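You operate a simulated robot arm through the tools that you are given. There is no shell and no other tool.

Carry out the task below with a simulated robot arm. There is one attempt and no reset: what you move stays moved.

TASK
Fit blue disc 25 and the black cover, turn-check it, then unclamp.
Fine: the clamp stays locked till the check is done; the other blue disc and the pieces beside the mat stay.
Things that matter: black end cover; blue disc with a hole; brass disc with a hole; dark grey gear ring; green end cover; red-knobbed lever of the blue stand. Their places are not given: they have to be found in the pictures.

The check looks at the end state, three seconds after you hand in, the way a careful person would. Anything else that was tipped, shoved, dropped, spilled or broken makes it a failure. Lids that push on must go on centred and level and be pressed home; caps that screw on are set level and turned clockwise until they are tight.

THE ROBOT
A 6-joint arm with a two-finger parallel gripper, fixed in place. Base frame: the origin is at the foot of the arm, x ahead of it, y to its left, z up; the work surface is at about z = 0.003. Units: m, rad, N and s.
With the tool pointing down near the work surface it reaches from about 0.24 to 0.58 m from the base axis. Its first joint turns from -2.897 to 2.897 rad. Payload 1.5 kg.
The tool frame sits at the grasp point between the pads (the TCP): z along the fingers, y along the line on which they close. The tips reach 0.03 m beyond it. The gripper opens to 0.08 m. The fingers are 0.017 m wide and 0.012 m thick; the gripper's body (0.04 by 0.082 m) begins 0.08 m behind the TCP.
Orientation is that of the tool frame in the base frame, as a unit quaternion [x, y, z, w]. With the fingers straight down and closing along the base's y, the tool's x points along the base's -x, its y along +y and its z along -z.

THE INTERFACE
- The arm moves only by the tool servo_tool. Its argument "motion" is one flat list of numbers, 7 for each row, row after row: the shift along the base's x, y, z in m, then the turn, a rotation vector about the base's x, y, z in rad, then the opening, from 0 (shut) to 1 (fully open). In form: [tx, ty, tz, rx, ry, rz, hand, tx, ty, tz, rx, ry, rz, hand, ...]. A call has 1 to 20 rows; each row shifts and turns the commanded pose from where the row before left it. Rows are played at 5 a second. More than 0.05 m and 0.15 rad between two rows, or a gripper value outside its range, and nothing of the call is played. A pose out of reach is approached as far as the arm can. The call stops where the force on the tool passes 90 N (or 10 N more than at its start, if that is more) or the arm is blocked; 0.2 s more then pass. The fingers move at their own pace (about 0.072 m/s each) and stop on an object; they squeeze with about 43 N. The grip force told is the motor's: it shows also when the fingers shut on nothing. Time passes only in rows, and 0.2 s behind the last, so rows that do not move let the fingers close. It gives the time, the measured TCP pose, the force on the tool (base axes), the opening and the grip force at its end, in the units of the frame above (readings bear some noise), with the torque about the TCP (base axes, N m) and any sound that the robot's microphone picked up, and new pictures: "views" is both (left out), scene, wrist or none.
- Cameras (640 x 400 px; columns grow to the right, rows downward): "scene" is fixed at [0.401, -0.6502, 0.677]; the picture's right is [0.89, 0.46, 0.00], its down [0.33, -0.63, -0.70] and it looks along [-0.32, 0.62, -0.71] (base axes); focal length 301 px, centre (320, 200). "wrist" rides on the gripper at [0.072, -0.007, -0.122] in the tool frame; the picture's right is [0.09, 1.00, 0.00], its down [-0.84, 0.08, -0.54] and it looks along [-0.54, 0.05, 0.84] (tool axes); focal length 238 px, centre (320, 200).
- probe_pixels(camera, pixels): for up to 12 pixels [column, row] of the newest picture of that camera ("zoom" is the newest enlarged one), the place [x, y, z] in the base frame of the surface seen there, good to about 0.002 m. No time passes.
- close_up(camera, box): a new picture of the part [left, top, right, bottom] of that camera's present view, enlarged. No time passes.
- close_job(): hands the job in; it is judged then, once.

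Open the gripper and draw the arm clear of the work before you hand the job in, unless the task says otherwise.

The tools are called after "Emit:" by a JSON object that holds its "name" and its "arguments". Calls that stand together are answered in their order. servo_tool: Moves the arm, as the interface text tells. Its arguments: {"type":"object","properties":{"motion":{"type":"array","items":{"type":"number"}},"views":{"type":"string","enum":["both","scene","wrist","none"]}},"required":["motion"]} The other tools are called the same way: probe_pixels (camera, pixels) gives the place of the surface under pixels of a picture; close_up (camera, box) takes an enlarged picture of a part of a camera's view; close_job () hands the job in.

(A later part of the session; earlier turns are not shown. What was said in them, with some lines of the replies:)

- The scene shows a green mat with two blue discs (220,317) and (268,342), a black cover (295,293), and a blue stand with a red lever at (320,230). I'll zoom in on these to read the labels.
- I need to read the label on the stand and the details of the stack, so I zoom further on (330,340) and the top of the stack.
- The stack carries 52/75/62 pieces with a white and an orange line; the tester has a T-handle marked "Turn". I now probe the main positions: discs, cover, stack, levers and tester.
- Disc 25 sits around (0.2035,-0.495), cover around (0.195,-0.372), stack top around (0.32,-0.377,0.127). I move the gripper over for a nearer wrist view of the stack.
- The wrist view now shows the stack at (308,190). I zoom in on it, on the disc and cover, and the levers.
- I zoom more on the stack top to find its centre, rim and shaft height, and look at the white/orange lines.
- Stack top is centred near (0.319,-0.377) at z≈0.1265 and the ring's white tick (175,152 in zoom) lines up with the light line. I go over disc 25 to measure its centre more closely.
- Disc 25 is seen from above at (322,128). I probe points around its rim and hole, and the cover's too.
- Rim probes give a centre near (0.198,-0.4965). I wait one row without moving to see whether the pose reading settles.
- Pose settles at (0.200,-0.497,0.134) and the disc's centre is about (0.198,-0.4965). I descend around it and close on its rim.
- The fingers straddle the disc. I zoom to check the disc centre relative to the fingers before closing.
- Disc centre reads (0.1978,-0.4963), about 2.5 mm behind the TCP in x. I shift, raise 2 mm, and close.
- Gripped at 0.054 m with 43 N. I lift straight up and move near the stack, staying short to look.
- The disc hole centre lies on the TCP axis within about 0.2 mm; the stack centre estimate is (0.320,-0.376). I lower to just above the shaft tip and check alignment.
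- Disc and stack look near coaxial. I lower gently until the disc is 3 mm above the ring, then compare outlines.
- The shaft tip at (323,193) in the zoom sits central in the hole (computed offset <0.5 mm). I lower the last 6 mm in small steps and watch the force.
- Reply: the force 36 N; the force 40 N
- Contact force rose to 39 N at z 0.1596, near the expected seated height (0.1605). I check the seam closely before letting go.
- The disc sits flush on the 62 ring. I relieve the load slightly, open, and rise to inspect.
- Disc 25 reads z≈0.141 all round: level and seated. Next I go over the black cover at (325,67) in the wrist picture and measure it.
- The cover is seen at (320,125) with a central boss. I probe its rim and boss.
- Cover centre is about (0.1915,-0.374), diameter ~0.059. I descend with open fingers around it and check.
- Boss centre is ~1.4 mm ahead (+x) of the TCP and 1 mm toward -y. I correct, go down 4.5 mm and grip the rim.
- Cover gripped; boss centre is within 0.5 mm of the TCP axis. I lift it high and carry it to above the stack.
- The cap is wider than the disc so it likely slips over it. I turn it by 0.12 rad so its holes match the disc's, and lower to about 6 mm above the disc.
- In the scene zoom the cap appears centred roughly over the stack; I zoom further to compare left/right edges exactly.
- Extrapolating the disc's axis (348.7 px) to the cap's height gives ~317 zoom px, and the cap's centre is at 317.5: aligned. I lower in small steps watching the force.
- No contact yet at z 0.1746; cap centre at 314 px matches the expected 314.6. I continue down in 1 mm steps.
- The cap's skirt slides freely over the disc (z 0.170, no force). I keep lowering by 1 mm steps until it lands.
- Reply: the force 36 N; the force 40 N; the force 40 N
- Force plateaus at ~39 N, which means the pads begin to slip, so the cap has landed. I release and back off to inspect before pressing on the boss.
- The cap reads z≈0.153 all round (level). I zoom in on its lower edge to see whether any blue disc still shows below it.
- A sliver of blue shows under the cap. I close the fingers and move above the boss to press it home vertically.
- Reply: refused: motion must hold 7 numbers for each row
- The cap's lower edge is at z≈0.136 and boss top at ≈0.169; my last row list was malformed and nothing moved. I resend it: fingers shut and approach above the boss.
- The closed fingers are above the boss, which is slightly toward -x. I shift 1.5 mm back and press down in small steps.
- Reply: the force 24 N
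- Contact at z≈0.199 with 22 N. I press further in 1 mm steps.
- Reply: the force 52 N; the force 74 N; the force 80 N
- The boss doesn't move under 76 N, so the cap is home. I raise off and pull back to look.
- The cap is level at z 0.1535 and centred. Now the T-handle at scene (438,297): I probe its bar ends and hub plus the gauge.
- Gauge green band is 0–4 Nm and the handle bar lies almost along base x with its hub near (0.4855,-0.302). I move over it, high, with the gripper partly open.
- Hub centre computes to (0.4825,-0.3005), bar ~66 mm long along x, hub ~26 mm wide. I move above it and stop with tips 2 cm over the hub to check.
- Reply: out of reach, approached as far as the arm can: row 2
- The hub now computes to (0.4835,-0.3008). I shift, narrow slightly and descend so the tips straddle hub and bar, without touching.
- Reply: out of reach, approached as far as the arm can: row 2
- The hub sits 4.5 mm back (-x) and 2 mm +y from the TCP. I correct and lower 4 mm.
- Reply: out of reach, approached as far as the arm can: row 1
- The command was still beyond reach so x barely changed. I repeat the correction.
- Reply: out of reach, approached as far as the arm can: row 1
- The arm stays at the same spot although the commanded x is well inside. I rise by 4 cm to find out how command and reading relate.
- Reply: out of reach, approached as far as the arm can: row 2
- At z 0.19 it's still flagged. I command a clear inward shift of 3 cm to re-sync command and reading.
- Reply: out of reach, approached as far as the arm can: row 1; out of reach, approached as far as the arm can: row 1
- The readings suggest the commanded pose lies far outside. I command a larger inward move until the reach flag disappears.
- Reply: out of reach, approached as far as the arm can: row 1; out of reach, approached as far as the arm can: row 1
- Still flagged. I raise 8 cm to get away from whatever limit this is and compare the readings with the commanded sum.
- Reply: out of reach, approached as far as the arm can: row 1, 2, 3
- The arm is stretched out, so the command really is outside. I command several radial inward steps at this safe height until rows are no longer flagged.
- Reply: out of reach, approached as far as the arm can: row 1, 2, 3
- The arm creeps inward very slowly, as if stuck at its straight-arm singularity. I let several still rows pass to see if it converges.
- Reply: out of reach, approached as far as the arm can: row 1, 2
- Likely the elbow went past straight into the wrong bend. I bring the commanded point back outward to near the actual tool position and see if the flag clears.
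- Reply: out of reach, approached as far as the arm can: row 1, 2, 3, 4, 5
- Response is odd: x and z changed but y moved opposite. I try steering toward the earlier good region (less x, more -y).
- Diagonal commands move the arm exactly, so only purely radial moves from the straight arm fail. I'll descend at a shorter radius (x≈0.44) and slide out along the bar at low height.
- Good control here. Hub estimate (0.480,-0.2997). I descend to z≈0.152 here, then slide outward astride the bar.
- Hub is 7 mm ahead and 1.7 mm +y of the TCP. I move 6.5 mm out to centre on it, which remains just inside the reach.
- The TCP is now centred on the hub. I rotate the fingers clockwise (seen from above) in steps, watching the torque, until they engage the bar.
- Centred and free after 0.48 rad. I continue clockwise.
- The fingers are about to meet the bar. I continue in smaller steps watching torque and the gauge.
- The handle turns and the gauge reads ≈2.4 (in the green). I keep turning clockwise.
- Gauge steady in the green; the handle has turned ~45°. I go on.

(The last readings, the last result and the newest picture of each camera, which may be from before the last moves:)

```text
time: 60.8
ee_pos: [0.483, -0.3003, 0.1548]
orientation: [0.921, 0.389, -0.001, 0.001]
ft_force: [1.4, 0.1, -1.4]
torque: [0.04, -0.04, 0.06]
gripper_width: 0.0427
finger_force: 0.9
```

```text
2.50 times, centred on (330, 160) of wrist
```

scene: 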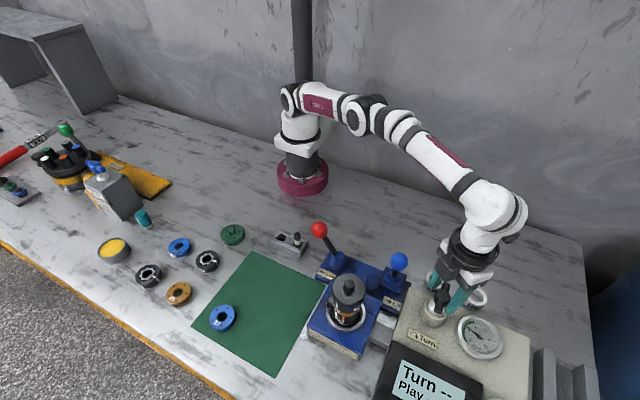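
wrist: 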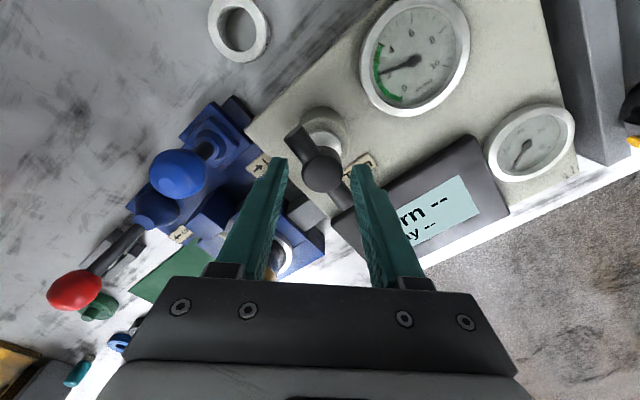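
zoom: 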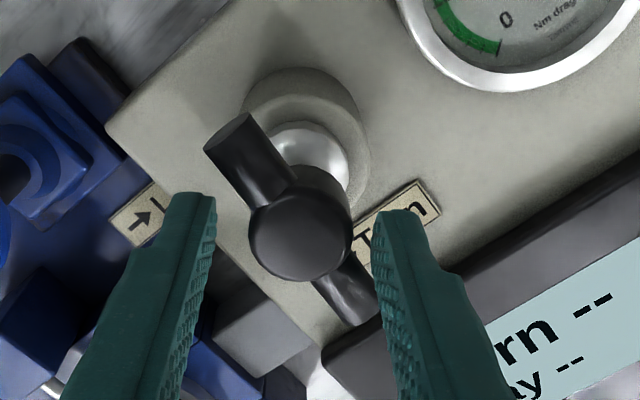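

Still turning smoothly at ≈2.4 Nm. Continue clockwise.

Emit:
{"name": "servo_tool", "arguments": {"motion": [0, 0, 0, 0, 0, -0.12, 0.52, 0, 0, 0, 0, 0, -0.12, 0.52, 0, 0, 0, 0, 0, -0.12, 0.52, 0, 0, 0, 0, 0, -0.12, 0.52, 0, 0, 0, 0, 0, -0.12, 0.52]}}

Emit:
{"name": "close_up", "arguments": {"camera": "scene", "box": [370, 260, 540, 400]}}

```text
time: 62.0
ee_pos: [0.4823, -0.3007, 0.1534]
orientation: [0.995, 0.099, -0.001, 0.001]
ft_force: [1.4, 0.0, 0.5]
torque: [-0.03, -0.04, 0.05]
gripper_width: 0.0421
finger_force: 0.2
```

scene: 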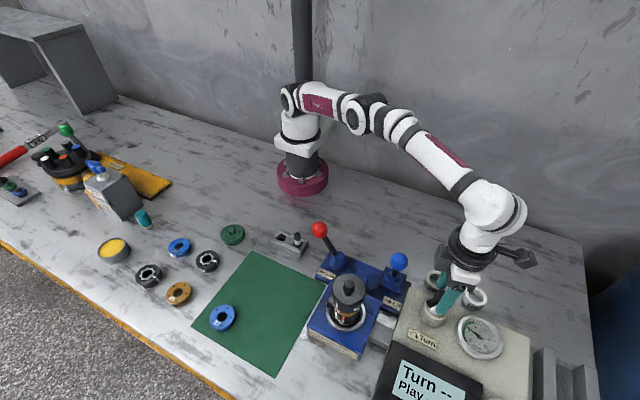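
wrist: 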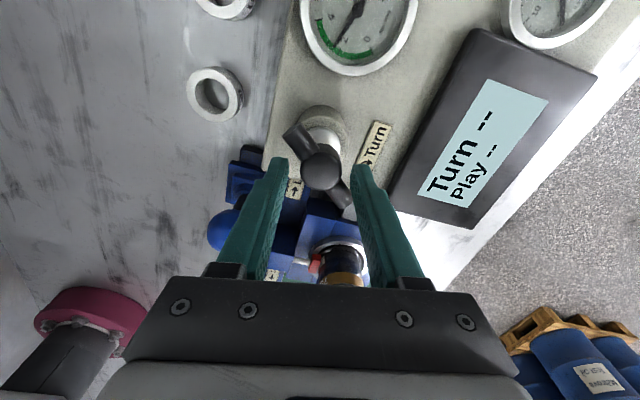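

```text
2.86 times, centred on (455, 330) of scene
```

zoom: 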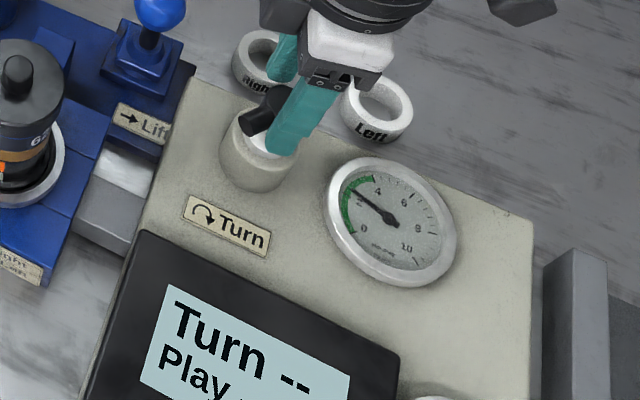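

Handle at roughly 120° of turn; display still "--". I continue.

Emit:
{"name": "servo_tool", "arguments": {"motion": [0, 0, 0, 0, 0, -0.12, 0.52, 0, 0, 0, 0, 0, -0.12, 0.52, 0, 0, 0, 0, 0, -0.12, 0.52, 0, 0, 0, 0, 0, -0.12, 0.52, 0, 0, 0, 0, 0, -0.12, 0.52]}}

Emit:
{"name": "close_up", "arguments": {"camera": "scene", "box": [370, 260, 540, 400]}}

```text
time: 63.2
ee_pos: [0.483, -0.3, 0.1548]
orientation: [0.98, -0.2, -0.002, -0.001]
ft_force: [-0.5, -2.0, -1.2]
torque: [-0.01, 0.0, 0.02]
gripper_width: 0.0424
finger_force: 0.3
```

scene: 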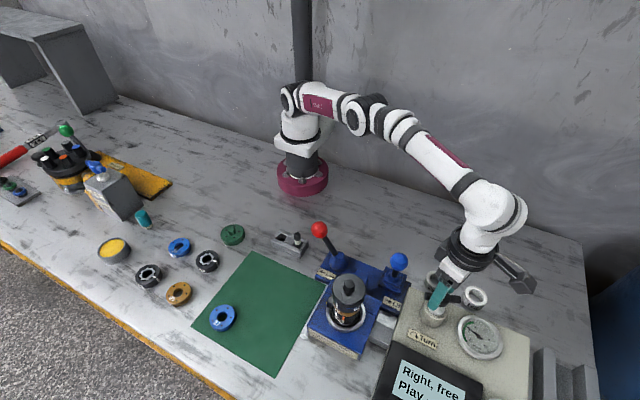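
wrist: 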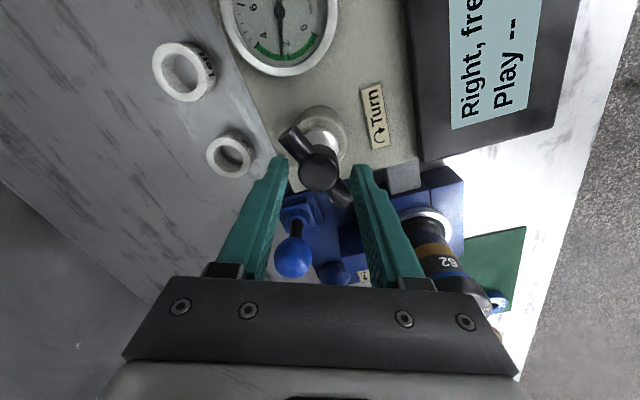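

```text
2.86 times, centred on (455, 330) of scene
```

zoom: 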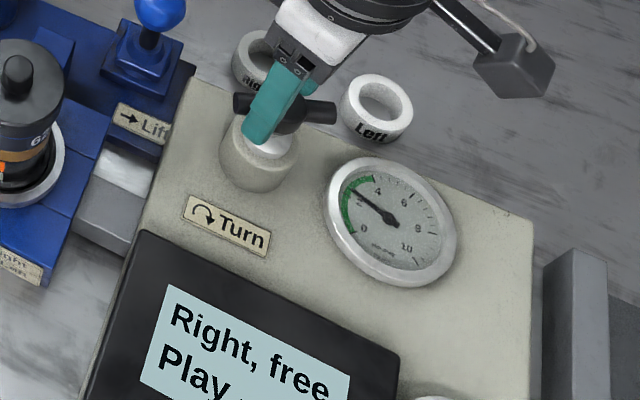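

The display now reads "Right, free" with drag in the green: the turn check is done. I rotate back a little to free the bar, then slide inward along x and rise.

Emit:
{"name": "servo_tool", "arguments": {"motion": [0, 0, 0, 0, 0, 0.13, 0.52, 0, 0, 0, 0, 0, 0.13, 0.52, 0, 0, 0, 0, 0, 0.13, 0.52, 0, 0, 0, 0, 0, 0, 0.52]}}

Emit:
{"name": "close_up", "arguments": {"camera": "wrist", "box": [240, 80, 420, 240]}}

Emit:
{"name": "close_up", "arguments": {"camera": "scene", "box": [370, 260, 540, 400]}}

```text
time: 64.2
ee_pos: [0.4819, -0.3003, 0.1545]
orientation: [1.0, -0.004, -0.002, 0.001]
ft_force: [-0.9, -0.2, -0.6]
torque: [0.01, 0.01, -0.01]
gripper_width: 0.0417
finger_force: 0.1
```

scene: 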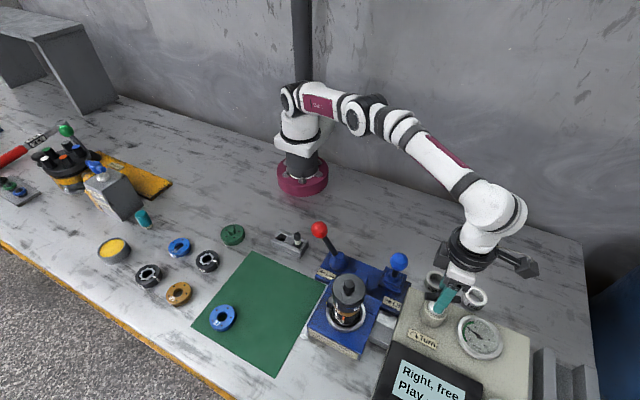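
wrist: 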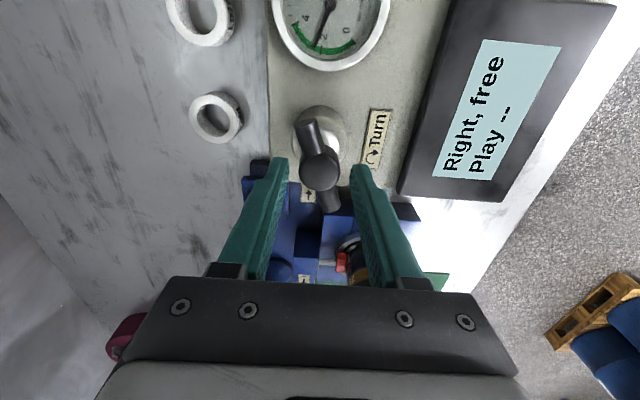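

```text
2.50 times, centred on (330, 160) of wrist
```

zoom: 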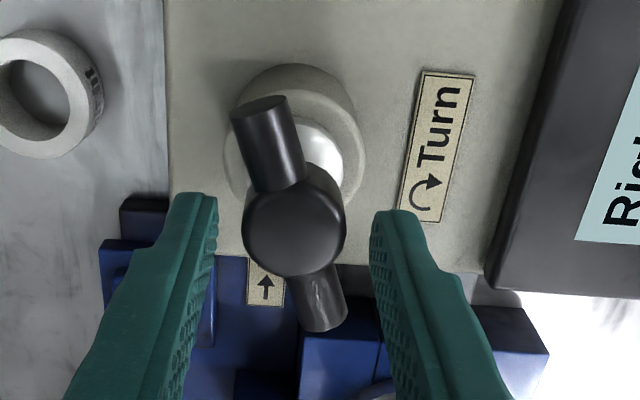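

```text
2.86 times, centred on (455, 330) of scene
```

zoom: 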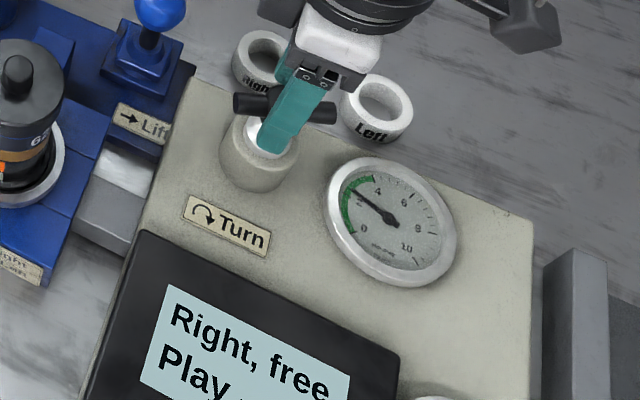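

The handle bar is free. I slide inward along -x, then rise and unwind the wrist.

Emit:
{"name": "servo_tool", "arguments": {"motion": [-0.02, 0, 0, 0, 0, 0, 0.52, -0.025, 0, 0, 0, 0, 0, 0.52, 0, 0, 0.02, 0, 0, 0, 0.52, 0, 0, 0.04, 0, 0, 0, 0.52, -0.02, 0, 0.04, 0, 0, 0.12, 0.52, -0.03, 0, 0.02, 0, 0, 0.14, 0.52, -0.02, 0, 0, 0, 0, 0.14, 0.52, 0, 0, 0, 0, 0, 0.14, 0.52, 0, 0, 0, 0, 0, 0.14, 0.52, 0, 0, 0, 0, 0, 0.14, 0.52, 0, 0, 0, 0, 0, 0.14, 0.52, 0, 0, 0, 0, 0, 0.14, 0.52]}}

Emit:
{"name": "close_up", "arguments": {"camera": "scene", "box": [370, 260, 540, 400]}}

```text
time: 66.8
ee_pos: [0.3671, -0.3008, 0.2737]
orientation: [0.855, 0.519, -0.001, 0.001]
ft_force: [-0.4, -0.2, -0.5]
torque: [0.02, -0.04, -0.01]
gripper_width: 0.0416
finger_force: 0.0
```

scene: 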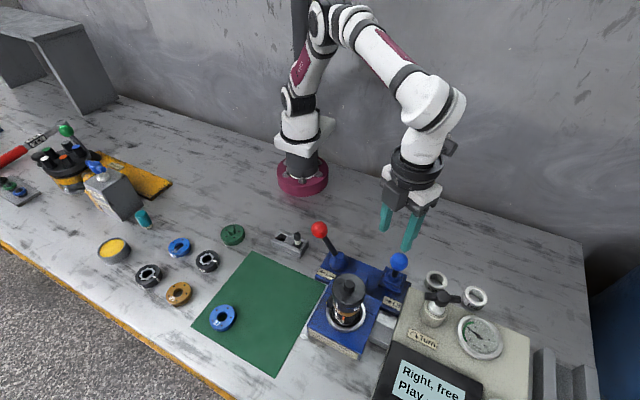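
wrist: 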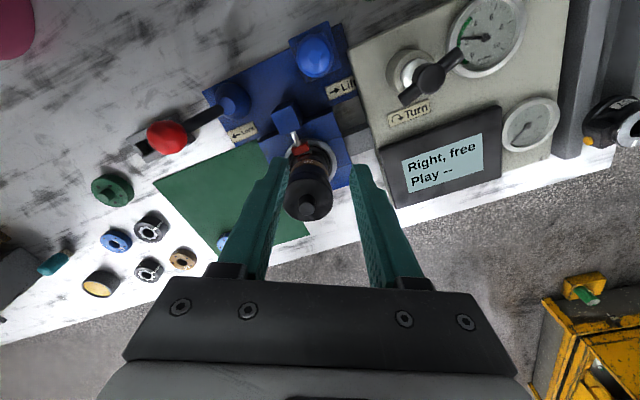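

```text
2.86 times, centred on (455, 330) of scene
```

zoom: 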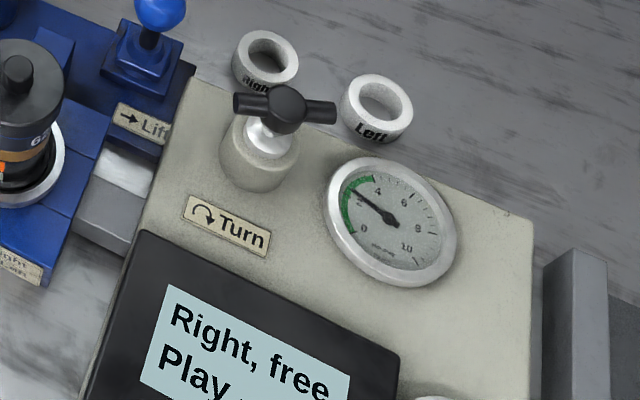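

Display still shows "Right, free". I finish unwinding the wrist and move back above the area behind (-x of) the red knob, fingers closing.

Emit:
{"name": "servo_tool", "arguments": {"motion": [-0.015, 0.003, 0, 0, 0, 0.145, 0.3, -0.015, 0.003, 0, 0, 0, 0.145, 0.3, -0.015, 0.003, 0, 0, 0, 0.145, 0, -0.015, 0.003, 0, 0, 0, 0.145, 0, -0.015, 0.003, 0, 0, 0, 0.145, 0, -0.015, 0.003, 0, 0, 0, 0.145, 0, -0.015, 0.003, 0, 0, 0, 0.145, 0, -0.015, 0.003, 0, 0, 0, 0.145, 0, -0.015, 0.003, 0, 0, 0, 0.145, 0, -0.015, 0.003, 0, 0, 0, 0.145, 0, -0.015, 0.003, 0, 0, 0, 0.145, 0, -0.015, 0.003, 0, 0, 0, 0.145, 0, -0.015, 0.003, 0, 0, 0, 0.145, 0, -0.012, 0, 0, 0, 0, 0.145, 0, 0, 0, 0, 0, 0, 0, 0]}}

Emit:
{"name": "close_up", "arguments": {"camera": "scene", "box": [270, 200, 370, 290]}}

Emit:
{"name": "close_up", "arguments": {"camera": "wrist", "box": [250, 60, 430, 220]}}

```text
time: 70.0
ee_pos: [0.1587, -0.2589, 0.2736]
orientation: [0.01, 1.0, -0.001, 0.002]
ft_force: [0.5, -0.3, -0.9]
torque: [-0.01, 0.01, -0.01]
gripper_width: 0.0003
finger_force: 20.7
```

scene: 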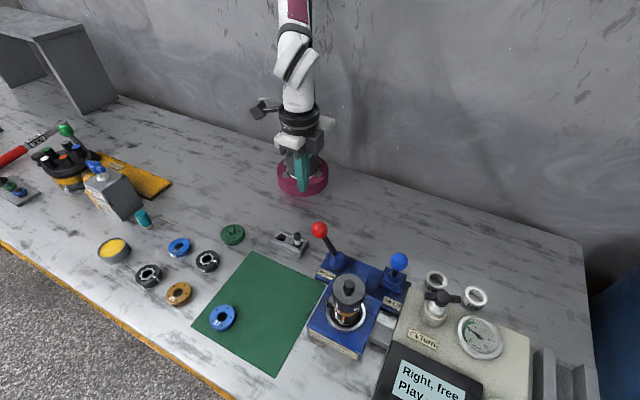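
wrist: 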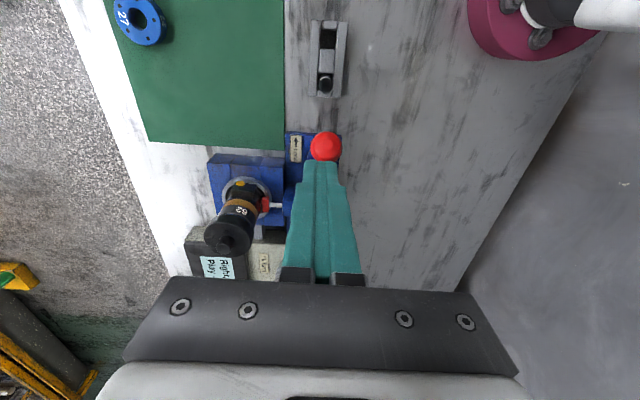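

```text
4.44 times, centred on (320, 245) of scene
```

zoom: 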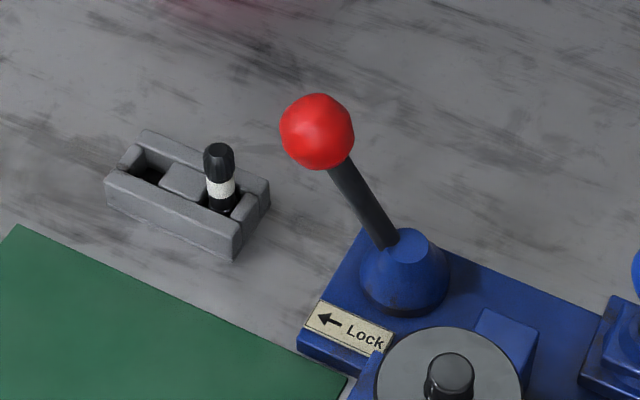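

```text
2.50 times, centred on (340, 140) of wrist
```

zoom: 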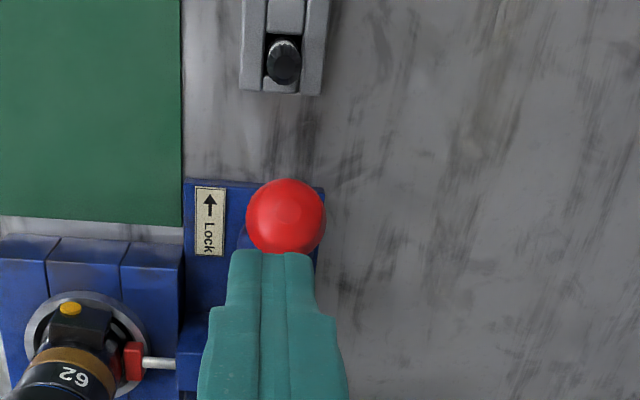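

The red knob is at scene (319,229). I probe the knob, the lever shaft and the grey pin box so I can place the closed fingers behind the knob.

Emit:
{"name": "probe_pixels", "arguments": {"camera": "wrist", "pixels": [[326, 146], [315, 146], [337, 146], [326, 135], [326, 88], [327, 35], [318, 90], [345, 90]]}}

Emit:
{"name": "close_up", "arguments": {"camera": "scene", "box": [270, 200, 370, 290]}}

Emit:
{"name": "probe_pixels", "arguments": {"camera": "zoom", "pixels": [[318, 130], [290, 130], [345, 130], [318, 160], [345, 180], [365, 210], [390, 240], [412, 240], [405, 290], [218, 150], [130, 190], [345, 330]]}}

```text
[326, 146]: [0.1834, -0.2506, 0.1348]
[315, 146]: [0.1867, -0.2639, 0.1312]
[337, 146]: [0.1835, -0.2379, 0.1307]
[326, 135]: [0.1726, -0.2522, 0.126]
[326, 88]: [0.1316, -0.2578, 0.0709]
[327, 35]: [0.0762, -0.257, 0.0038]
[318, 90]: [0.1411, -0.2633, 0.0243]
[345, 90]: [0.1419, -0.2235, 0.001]
```

```text
4.44 times, centred on (320, 245) of scene
```

zoom: 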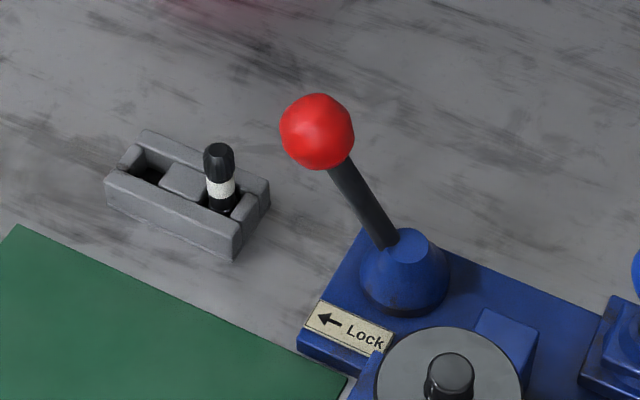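

```text
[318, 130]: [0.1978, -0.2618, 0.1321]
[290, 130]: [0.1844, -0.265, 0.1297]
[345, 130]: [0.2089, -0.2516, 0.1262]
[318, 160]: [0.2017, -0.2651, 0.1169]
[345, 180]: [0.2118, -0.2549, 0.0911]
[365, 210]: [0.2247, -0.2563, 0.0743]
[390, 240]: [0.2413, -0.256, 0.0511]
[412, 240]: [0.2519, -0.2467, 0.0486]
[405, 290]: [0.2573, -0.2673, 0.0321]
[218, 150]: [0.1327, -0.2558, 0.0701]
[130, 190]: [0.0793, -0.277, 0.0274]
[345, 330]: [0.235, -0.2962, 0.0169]
```

Knob centre ≈(0.193,-0.251,0.121), radius 0.016; lever leans toward -x (locked). I lower the closed fingers behind it at x≈0.156, y≈-0.2515.

Emit:
{"name": "servo_tool", "arguments": {"motion": [-0.003, 0.0074, -0.03, 0, 0, 0, 0, 0, 0, -0.04, 0, 0, 0, 0, 0, 0, -0.04, 0, 0, 0, 0, 0, 0, -0.04, 0, 0, 0, 0, 0, 0, 0, 0, 0, 0, 0]}}

Emit:
{"name": "close_up", "arguments": {"camera": "scene", "box": [260, 170, 370, 290]}}

Emit:
{"name": "close_up", "arguments": {"camera": "wrist", "box": [230, 100, 410, 260]}}

```text
time: 71.2
ee_pos: [0.1568, -0.253, 0.1248]
orientation: [0.011, 1.0, 0.0, 0.002]
ft_force: [0.1, -0.1, 0.1]
torque: [0.03, -0.03, -0.01]
gripper_width: 0.0
finger_force: 21.4
```

scene: 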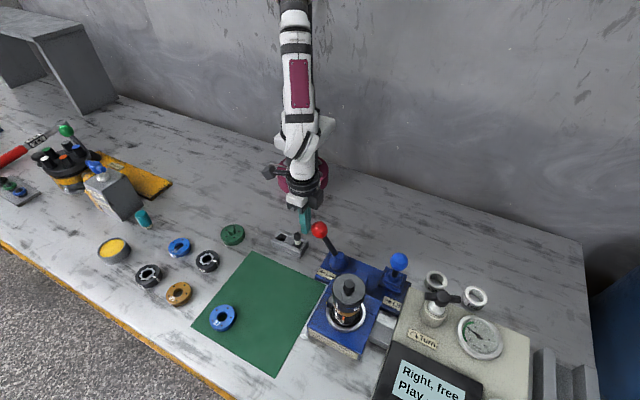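
wrist: 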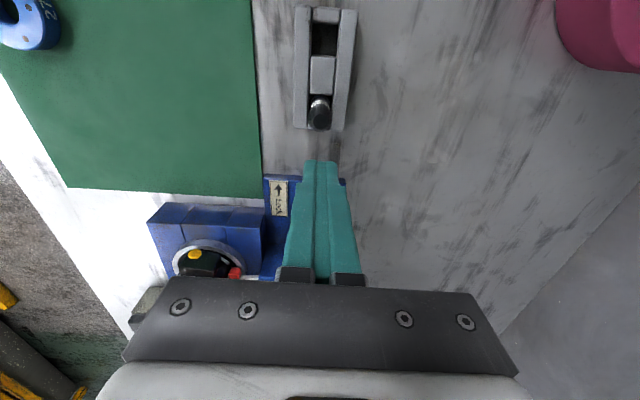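

```text
3.33 times, centred on (315, 230) of scene
```

zoom: 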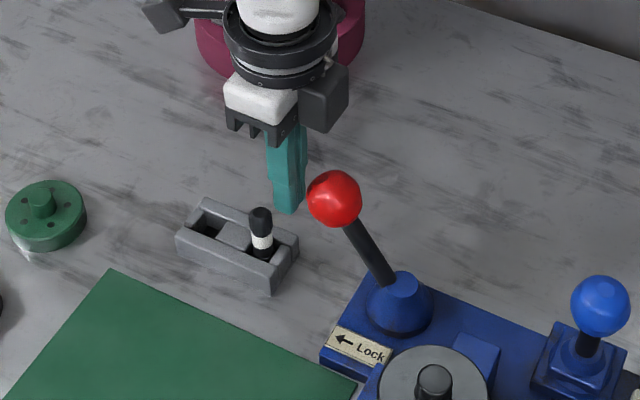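

```text
2.50 times, centred on (320, 180) of wrist
```

zoom: 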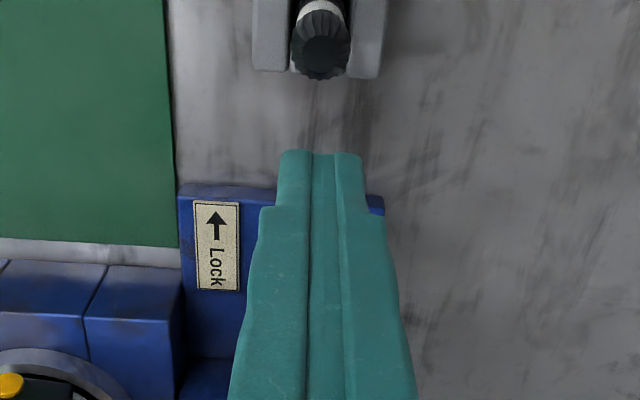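

Fingers are in line behind the knob. I push +x in small steps, watching force and sound.

Emit:
{"name": "servo_tool", "arguments": {"motion": [0.008, 0, 0, 0, 0, 0, 0, 0.008, 0, 0, 0, 0, 0, 0, 0.008, 0, 0, 0, 0, 0, 0, 0.008, 0, 0, 0, 0, 0, 0, 0.008, 0, 0, 0, 0, 0, 0]}}

Emit:
{"name": "close_up", "arguments": {"camera": "scene", "box": [280, 190, 390, 300]}}

```text
time: 72.4
ee_pos: [0.1978, -0.2546, 0.1237]
orientation: [0.011, 1.0, 0.0, 0.002]
ft_force: [-1.8, -0.5, 1.4]
torque: [-0.03, -0.03, -0.01]
gripper_width: 0.0
finger_force: 20.9
```

scene: 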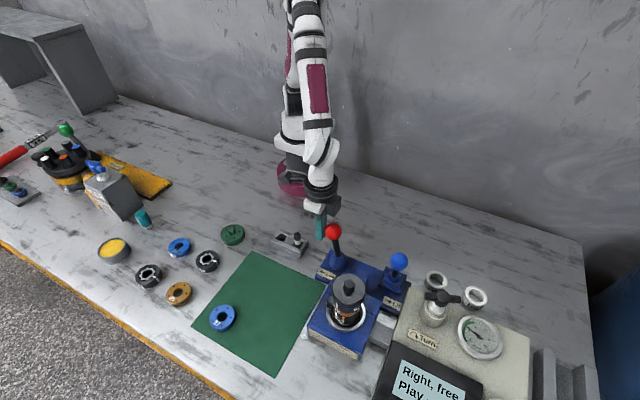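
wrist: 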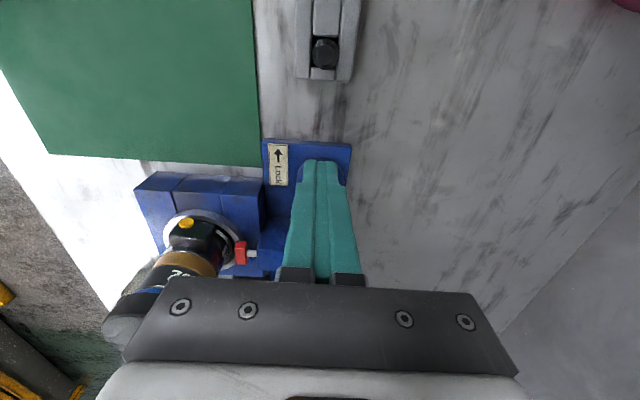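

```text
3.64 times, centred on (335, 245) of scene
```

zoom: 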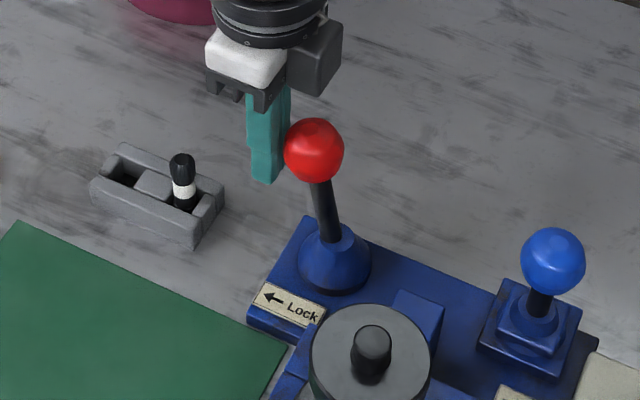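

The lever moves easily with the fingers. I keep pushing +x.

Emit:
{"name": "servo_tool", "arguments": {"motion": [0.009, 0.0005, 0.001, 0, 0, 0, 0, 0.009, 0.0005, 0, 0, 0, 0, 0, 0.009, 0.0005, 0, 0, 0, 0, 0, 0.009, 0.0005, 0, 0, 0, 0, 0]}}

Emit:
{"name": "close_up", "arguments": {"camera": "scene", "box": [280, 190, 390, 300]}}

```text
time: 73.3
ee_pos: [0.2197, -0.2526, 0.1249]
orientation: [0.012, 1.0, 0.001, -0.004]
ft_force: [-29.7, -5.6, 9.7]
torque: [0.08, -0.38, 0.06]
gripper_width: 0.0001
finger_force: 21.6
stopped in row 4: the force on the tool passed its limit at 114 N (the readings are from after the stop); the commanded pose is now the measured one
```

scene: 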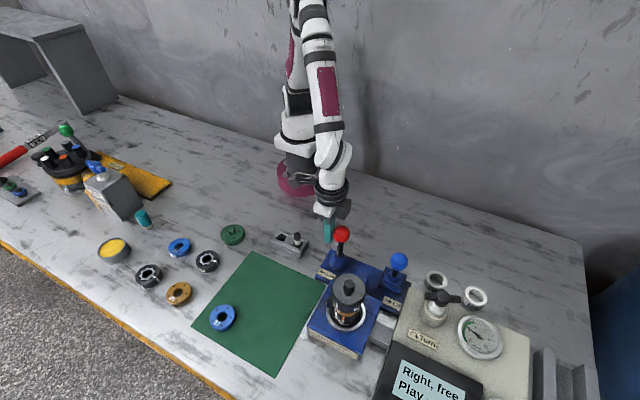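
wrist: 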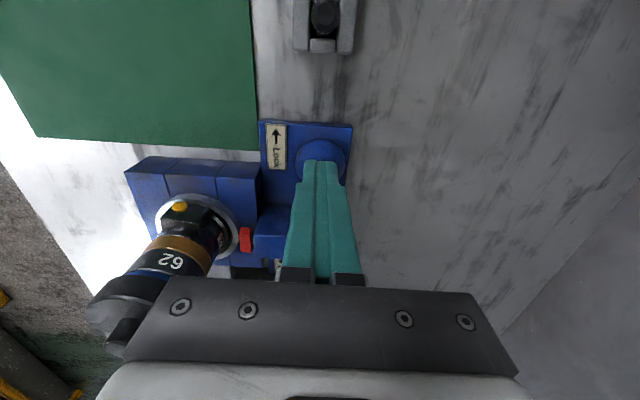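

```text
3.64 times, centred on (335, 245) of scene
```

zoom: 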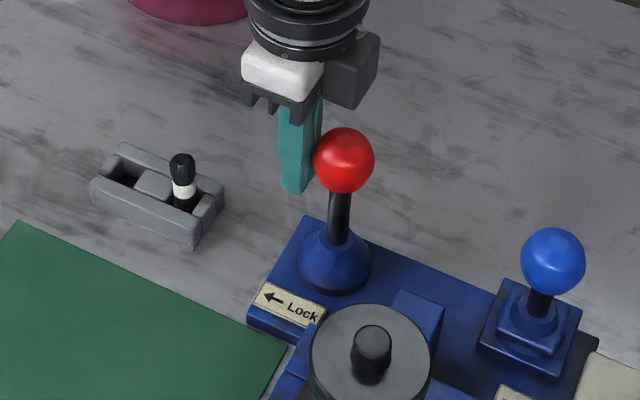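

The lever reached a hard stop upright, and the red pad (246,238 in wrist view) has drawn back from the stack. I back the fingers off and rise to inspect.

Emit:
{"name": "servo_tool", "arguments": {"motion": [-0.008, 0, 0, 0, 0, 0, 0, -0.012, 0, 0, 0, 0, 0, 0, -0.015, 0, 0, 0, 0, 0, 0, 0, 0, 0.04, 0, 0, 0, 0, 0, 0, 0.045, 0, 0, 0, 0, 0, -0.02, 0.045, 0, 0, 0, 0.5, 0, -0.04, 0.04, 0, 0, 0, 1, 0, 0, 0, 0, 0, 0, 1]}}

Emit:
{"name": "close_up", "arguments": {"camera": "scene", "box": [280, 190, 420, 350]}}

Emit:
{"name": "close_up", "arguments": {"camera": "wrist", "box": [220, 60, 420, 240]}}

```text
refused: row 7 steps farther than a row can; nothing moved
```

```text
2.50 times, centred on (350, 270) of scene
```

zoom: 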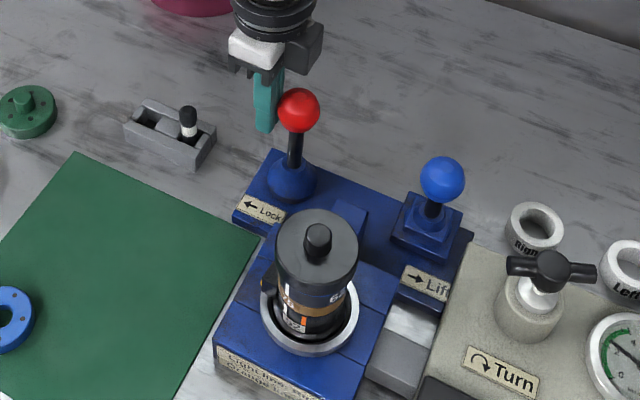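

```text
2.22 times, centred on (320, 150) of wrist
```

zoom: 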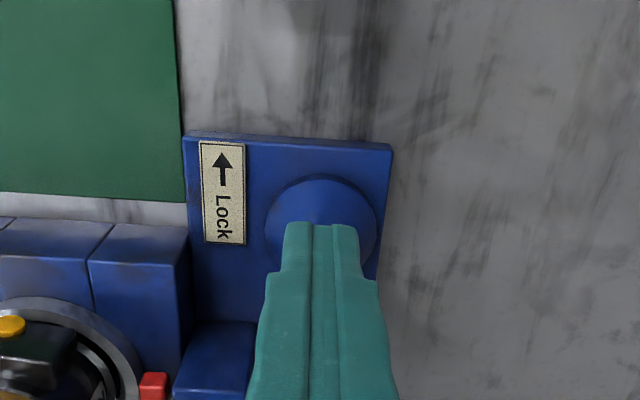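

One row was too long, so nothing moved. I resend with shorter steps.

Emit:
{"name": "servo_tool", "arguments": {"motion": [-0.008, 0, 0, 0, 0, 0, 0, -0.012, 0, 0, 0, 0, 0, 0, -0.015, 0, 0, 0, 0, 0, 0, 0, 0, 0.04, 0, 0, 0, 0, 0, 0, 0.04, 0, 0, 0, 0, 0, -0.02, 0.035, 0, 0, 0, 0.5, 0, -0.03, 0.03, 0, 0, 0, 1, 0, -0.03, 0, 0, 0, 0, 1, 0, 0, 0, 0, 0, 0, 1]}}

Emit:
{"name": "close_up", "arguments": {"camera": "scene", "box": [280, 190, 420, 350]}}

Emit:
{"name": "close_up", "arguments": {"camera": "wrist", "box": [220, 100, 420, 260]}}

```text
time: 75.3
ee_pos: [0.185, -0.3317, 0.2703]
orientation: [0.012, 1.0, 0.002, -0.004]
ft_force: [0.5, -0.7, 0.5]
torque: [0.05, -0.01, 0.01]
gripper_width: 0.0799
finger_force: 0.1
```

scene: 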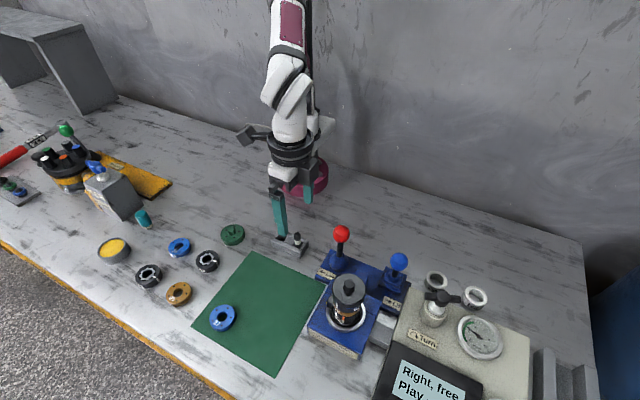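
wrist: 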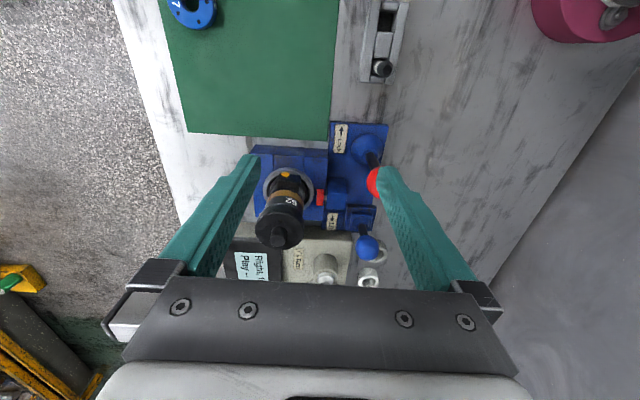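

```text
2.50 times, centred on (350, 270) of scene
```

zoom: 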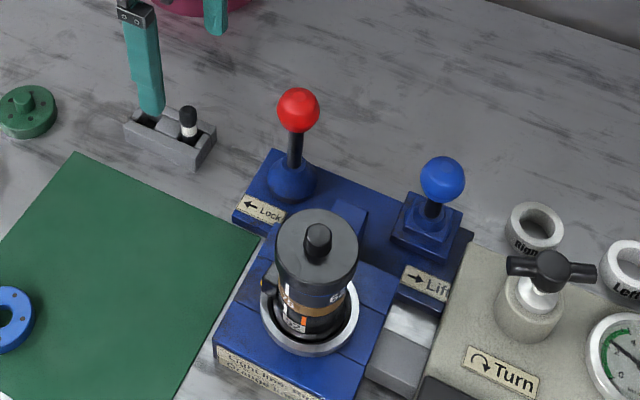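

```text
2.50 times, centred on (320, 180) of wrist
```

zoom: 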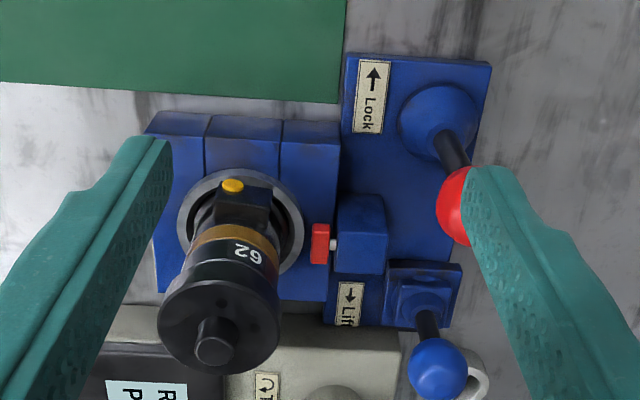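

The red pad is clear of the stack, the lever stays upright, the display still shows "Right, free". I raise the arm clear and take a last look at everything.

Emit:
{"name": "servo_tool", "arguments": {"motion": [-0.005, 0.005, 0.04, 0, 0, 0, 1, -0.005, 0.005, 0.04, 0, 0, 0, 1, -0.005, 0.005, 0.04, 0, 0, 0, 1, 0, 0, 0, 0, 0, 0, 1, 0, 0, 0, 0, 0, 0, 1]}}

Emit:
{"name": "close_up", "arguments": {"camera": "scene", "box": [325, 265, 375, 325]}}

Emit:
{"name": "probe_pixels", "arguments": {"camera": "zoom", "pixels": [[230, 130], [310, 85], [390, 150], [260, 200], [310, 220], [370, 200], [320, 120]]}}

Emit:
{"name": "close_up", "arguments": {"camera": "scene", "box": [60, 200, 340, 380]}}

Emit:
{"name": "close_up", "arguments": {"camera": "wrist", "box": [220, 60, 420, 240]}}

```text
time: 76.5
ee_pos: [0.1716, -0.3174, 0.3894]
orientation: [0.013, 1.0, 0.001, -0.004]
ft_force: [0.5, 0.3, -0.7]
torque: [0.0, 0.0, -0.01]
gripper_width: 0.0799
finger_force: 0.1
```

scene: 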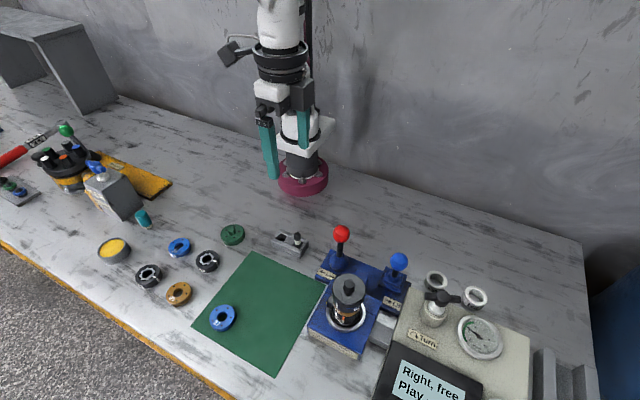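
wrist: 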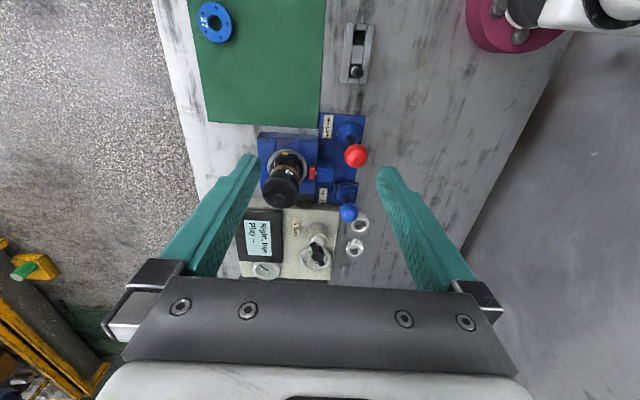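

```text
6.67 times, centred on (350, 295) of scene
```

zoom: 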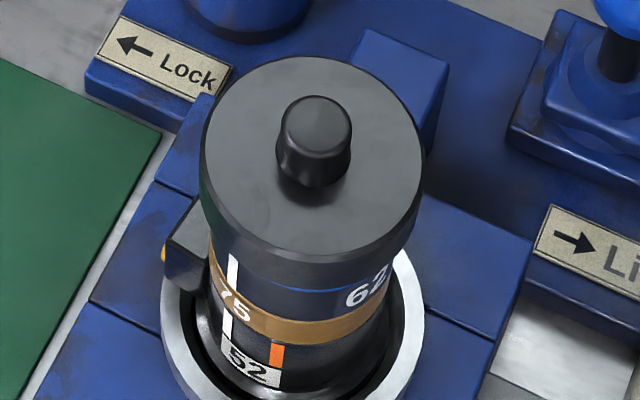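

```text
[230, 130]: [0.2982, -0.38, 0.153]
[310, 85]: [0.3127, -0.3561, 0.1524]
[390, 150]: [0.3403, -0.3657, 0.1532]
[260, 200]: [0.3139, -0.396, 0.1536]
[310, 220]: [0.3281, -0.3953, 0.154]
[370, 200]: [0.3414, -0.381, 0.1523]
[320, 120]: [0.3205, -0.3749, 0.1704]
```

```text
2.22 times, centred on (200, 290) of scene
```

zoom: 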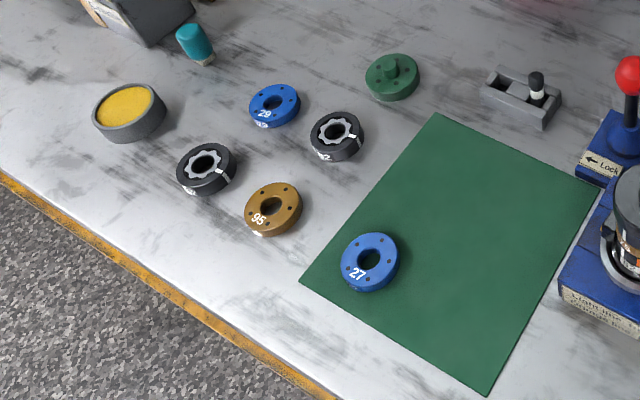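

```text
2.22 times, centred on (320, 150) of wrist
```

zoom: 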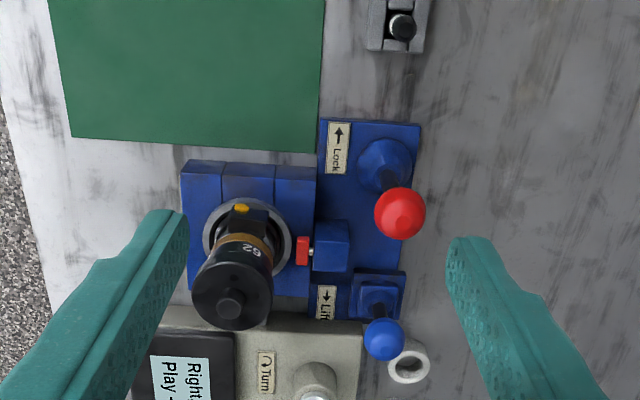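

Cap and disc are level and seated, the check reads "Right, free", the clamp pad is drawn back, and disc 27 and the side pieces are untouched. The arm is clear and open, so I hand in.

Emit:
{"name": "close_job", "arguments": {}}

```text
The job is handed in.
```

Disc 25 and the black cover are fitted on the stack, the turn check is done, and the clamp is released. I've handed the job in, but no verdict has come back.

- **Fit:** Disc 25 sits level on the gear ring. The cover is on over it, level, and did not move when I pressed it with about 76 N.
- **Turn check:** I turned the handle clockwise about half a turn with the clamp still locked. The display changed to "Right, free", and the drag gauge stayed at about 2.4 Nm, inside the green band (0–4). The display's "Play" line still shows "--"; I did not use the Lift lever, since only the turn check was asked for.
- **Clamp:** I pushed the red-knobbed lever from the Lock side until it hit a hard stop, upright. The red pad has drawn back from the stack.
- **The rest:** The other blue disc on the mat (27) and the pieces beside the mat are where they were. The gripper is open and the arm is clear.

I also turned the cover slightly so its holes roughly line up with those in disc 25.
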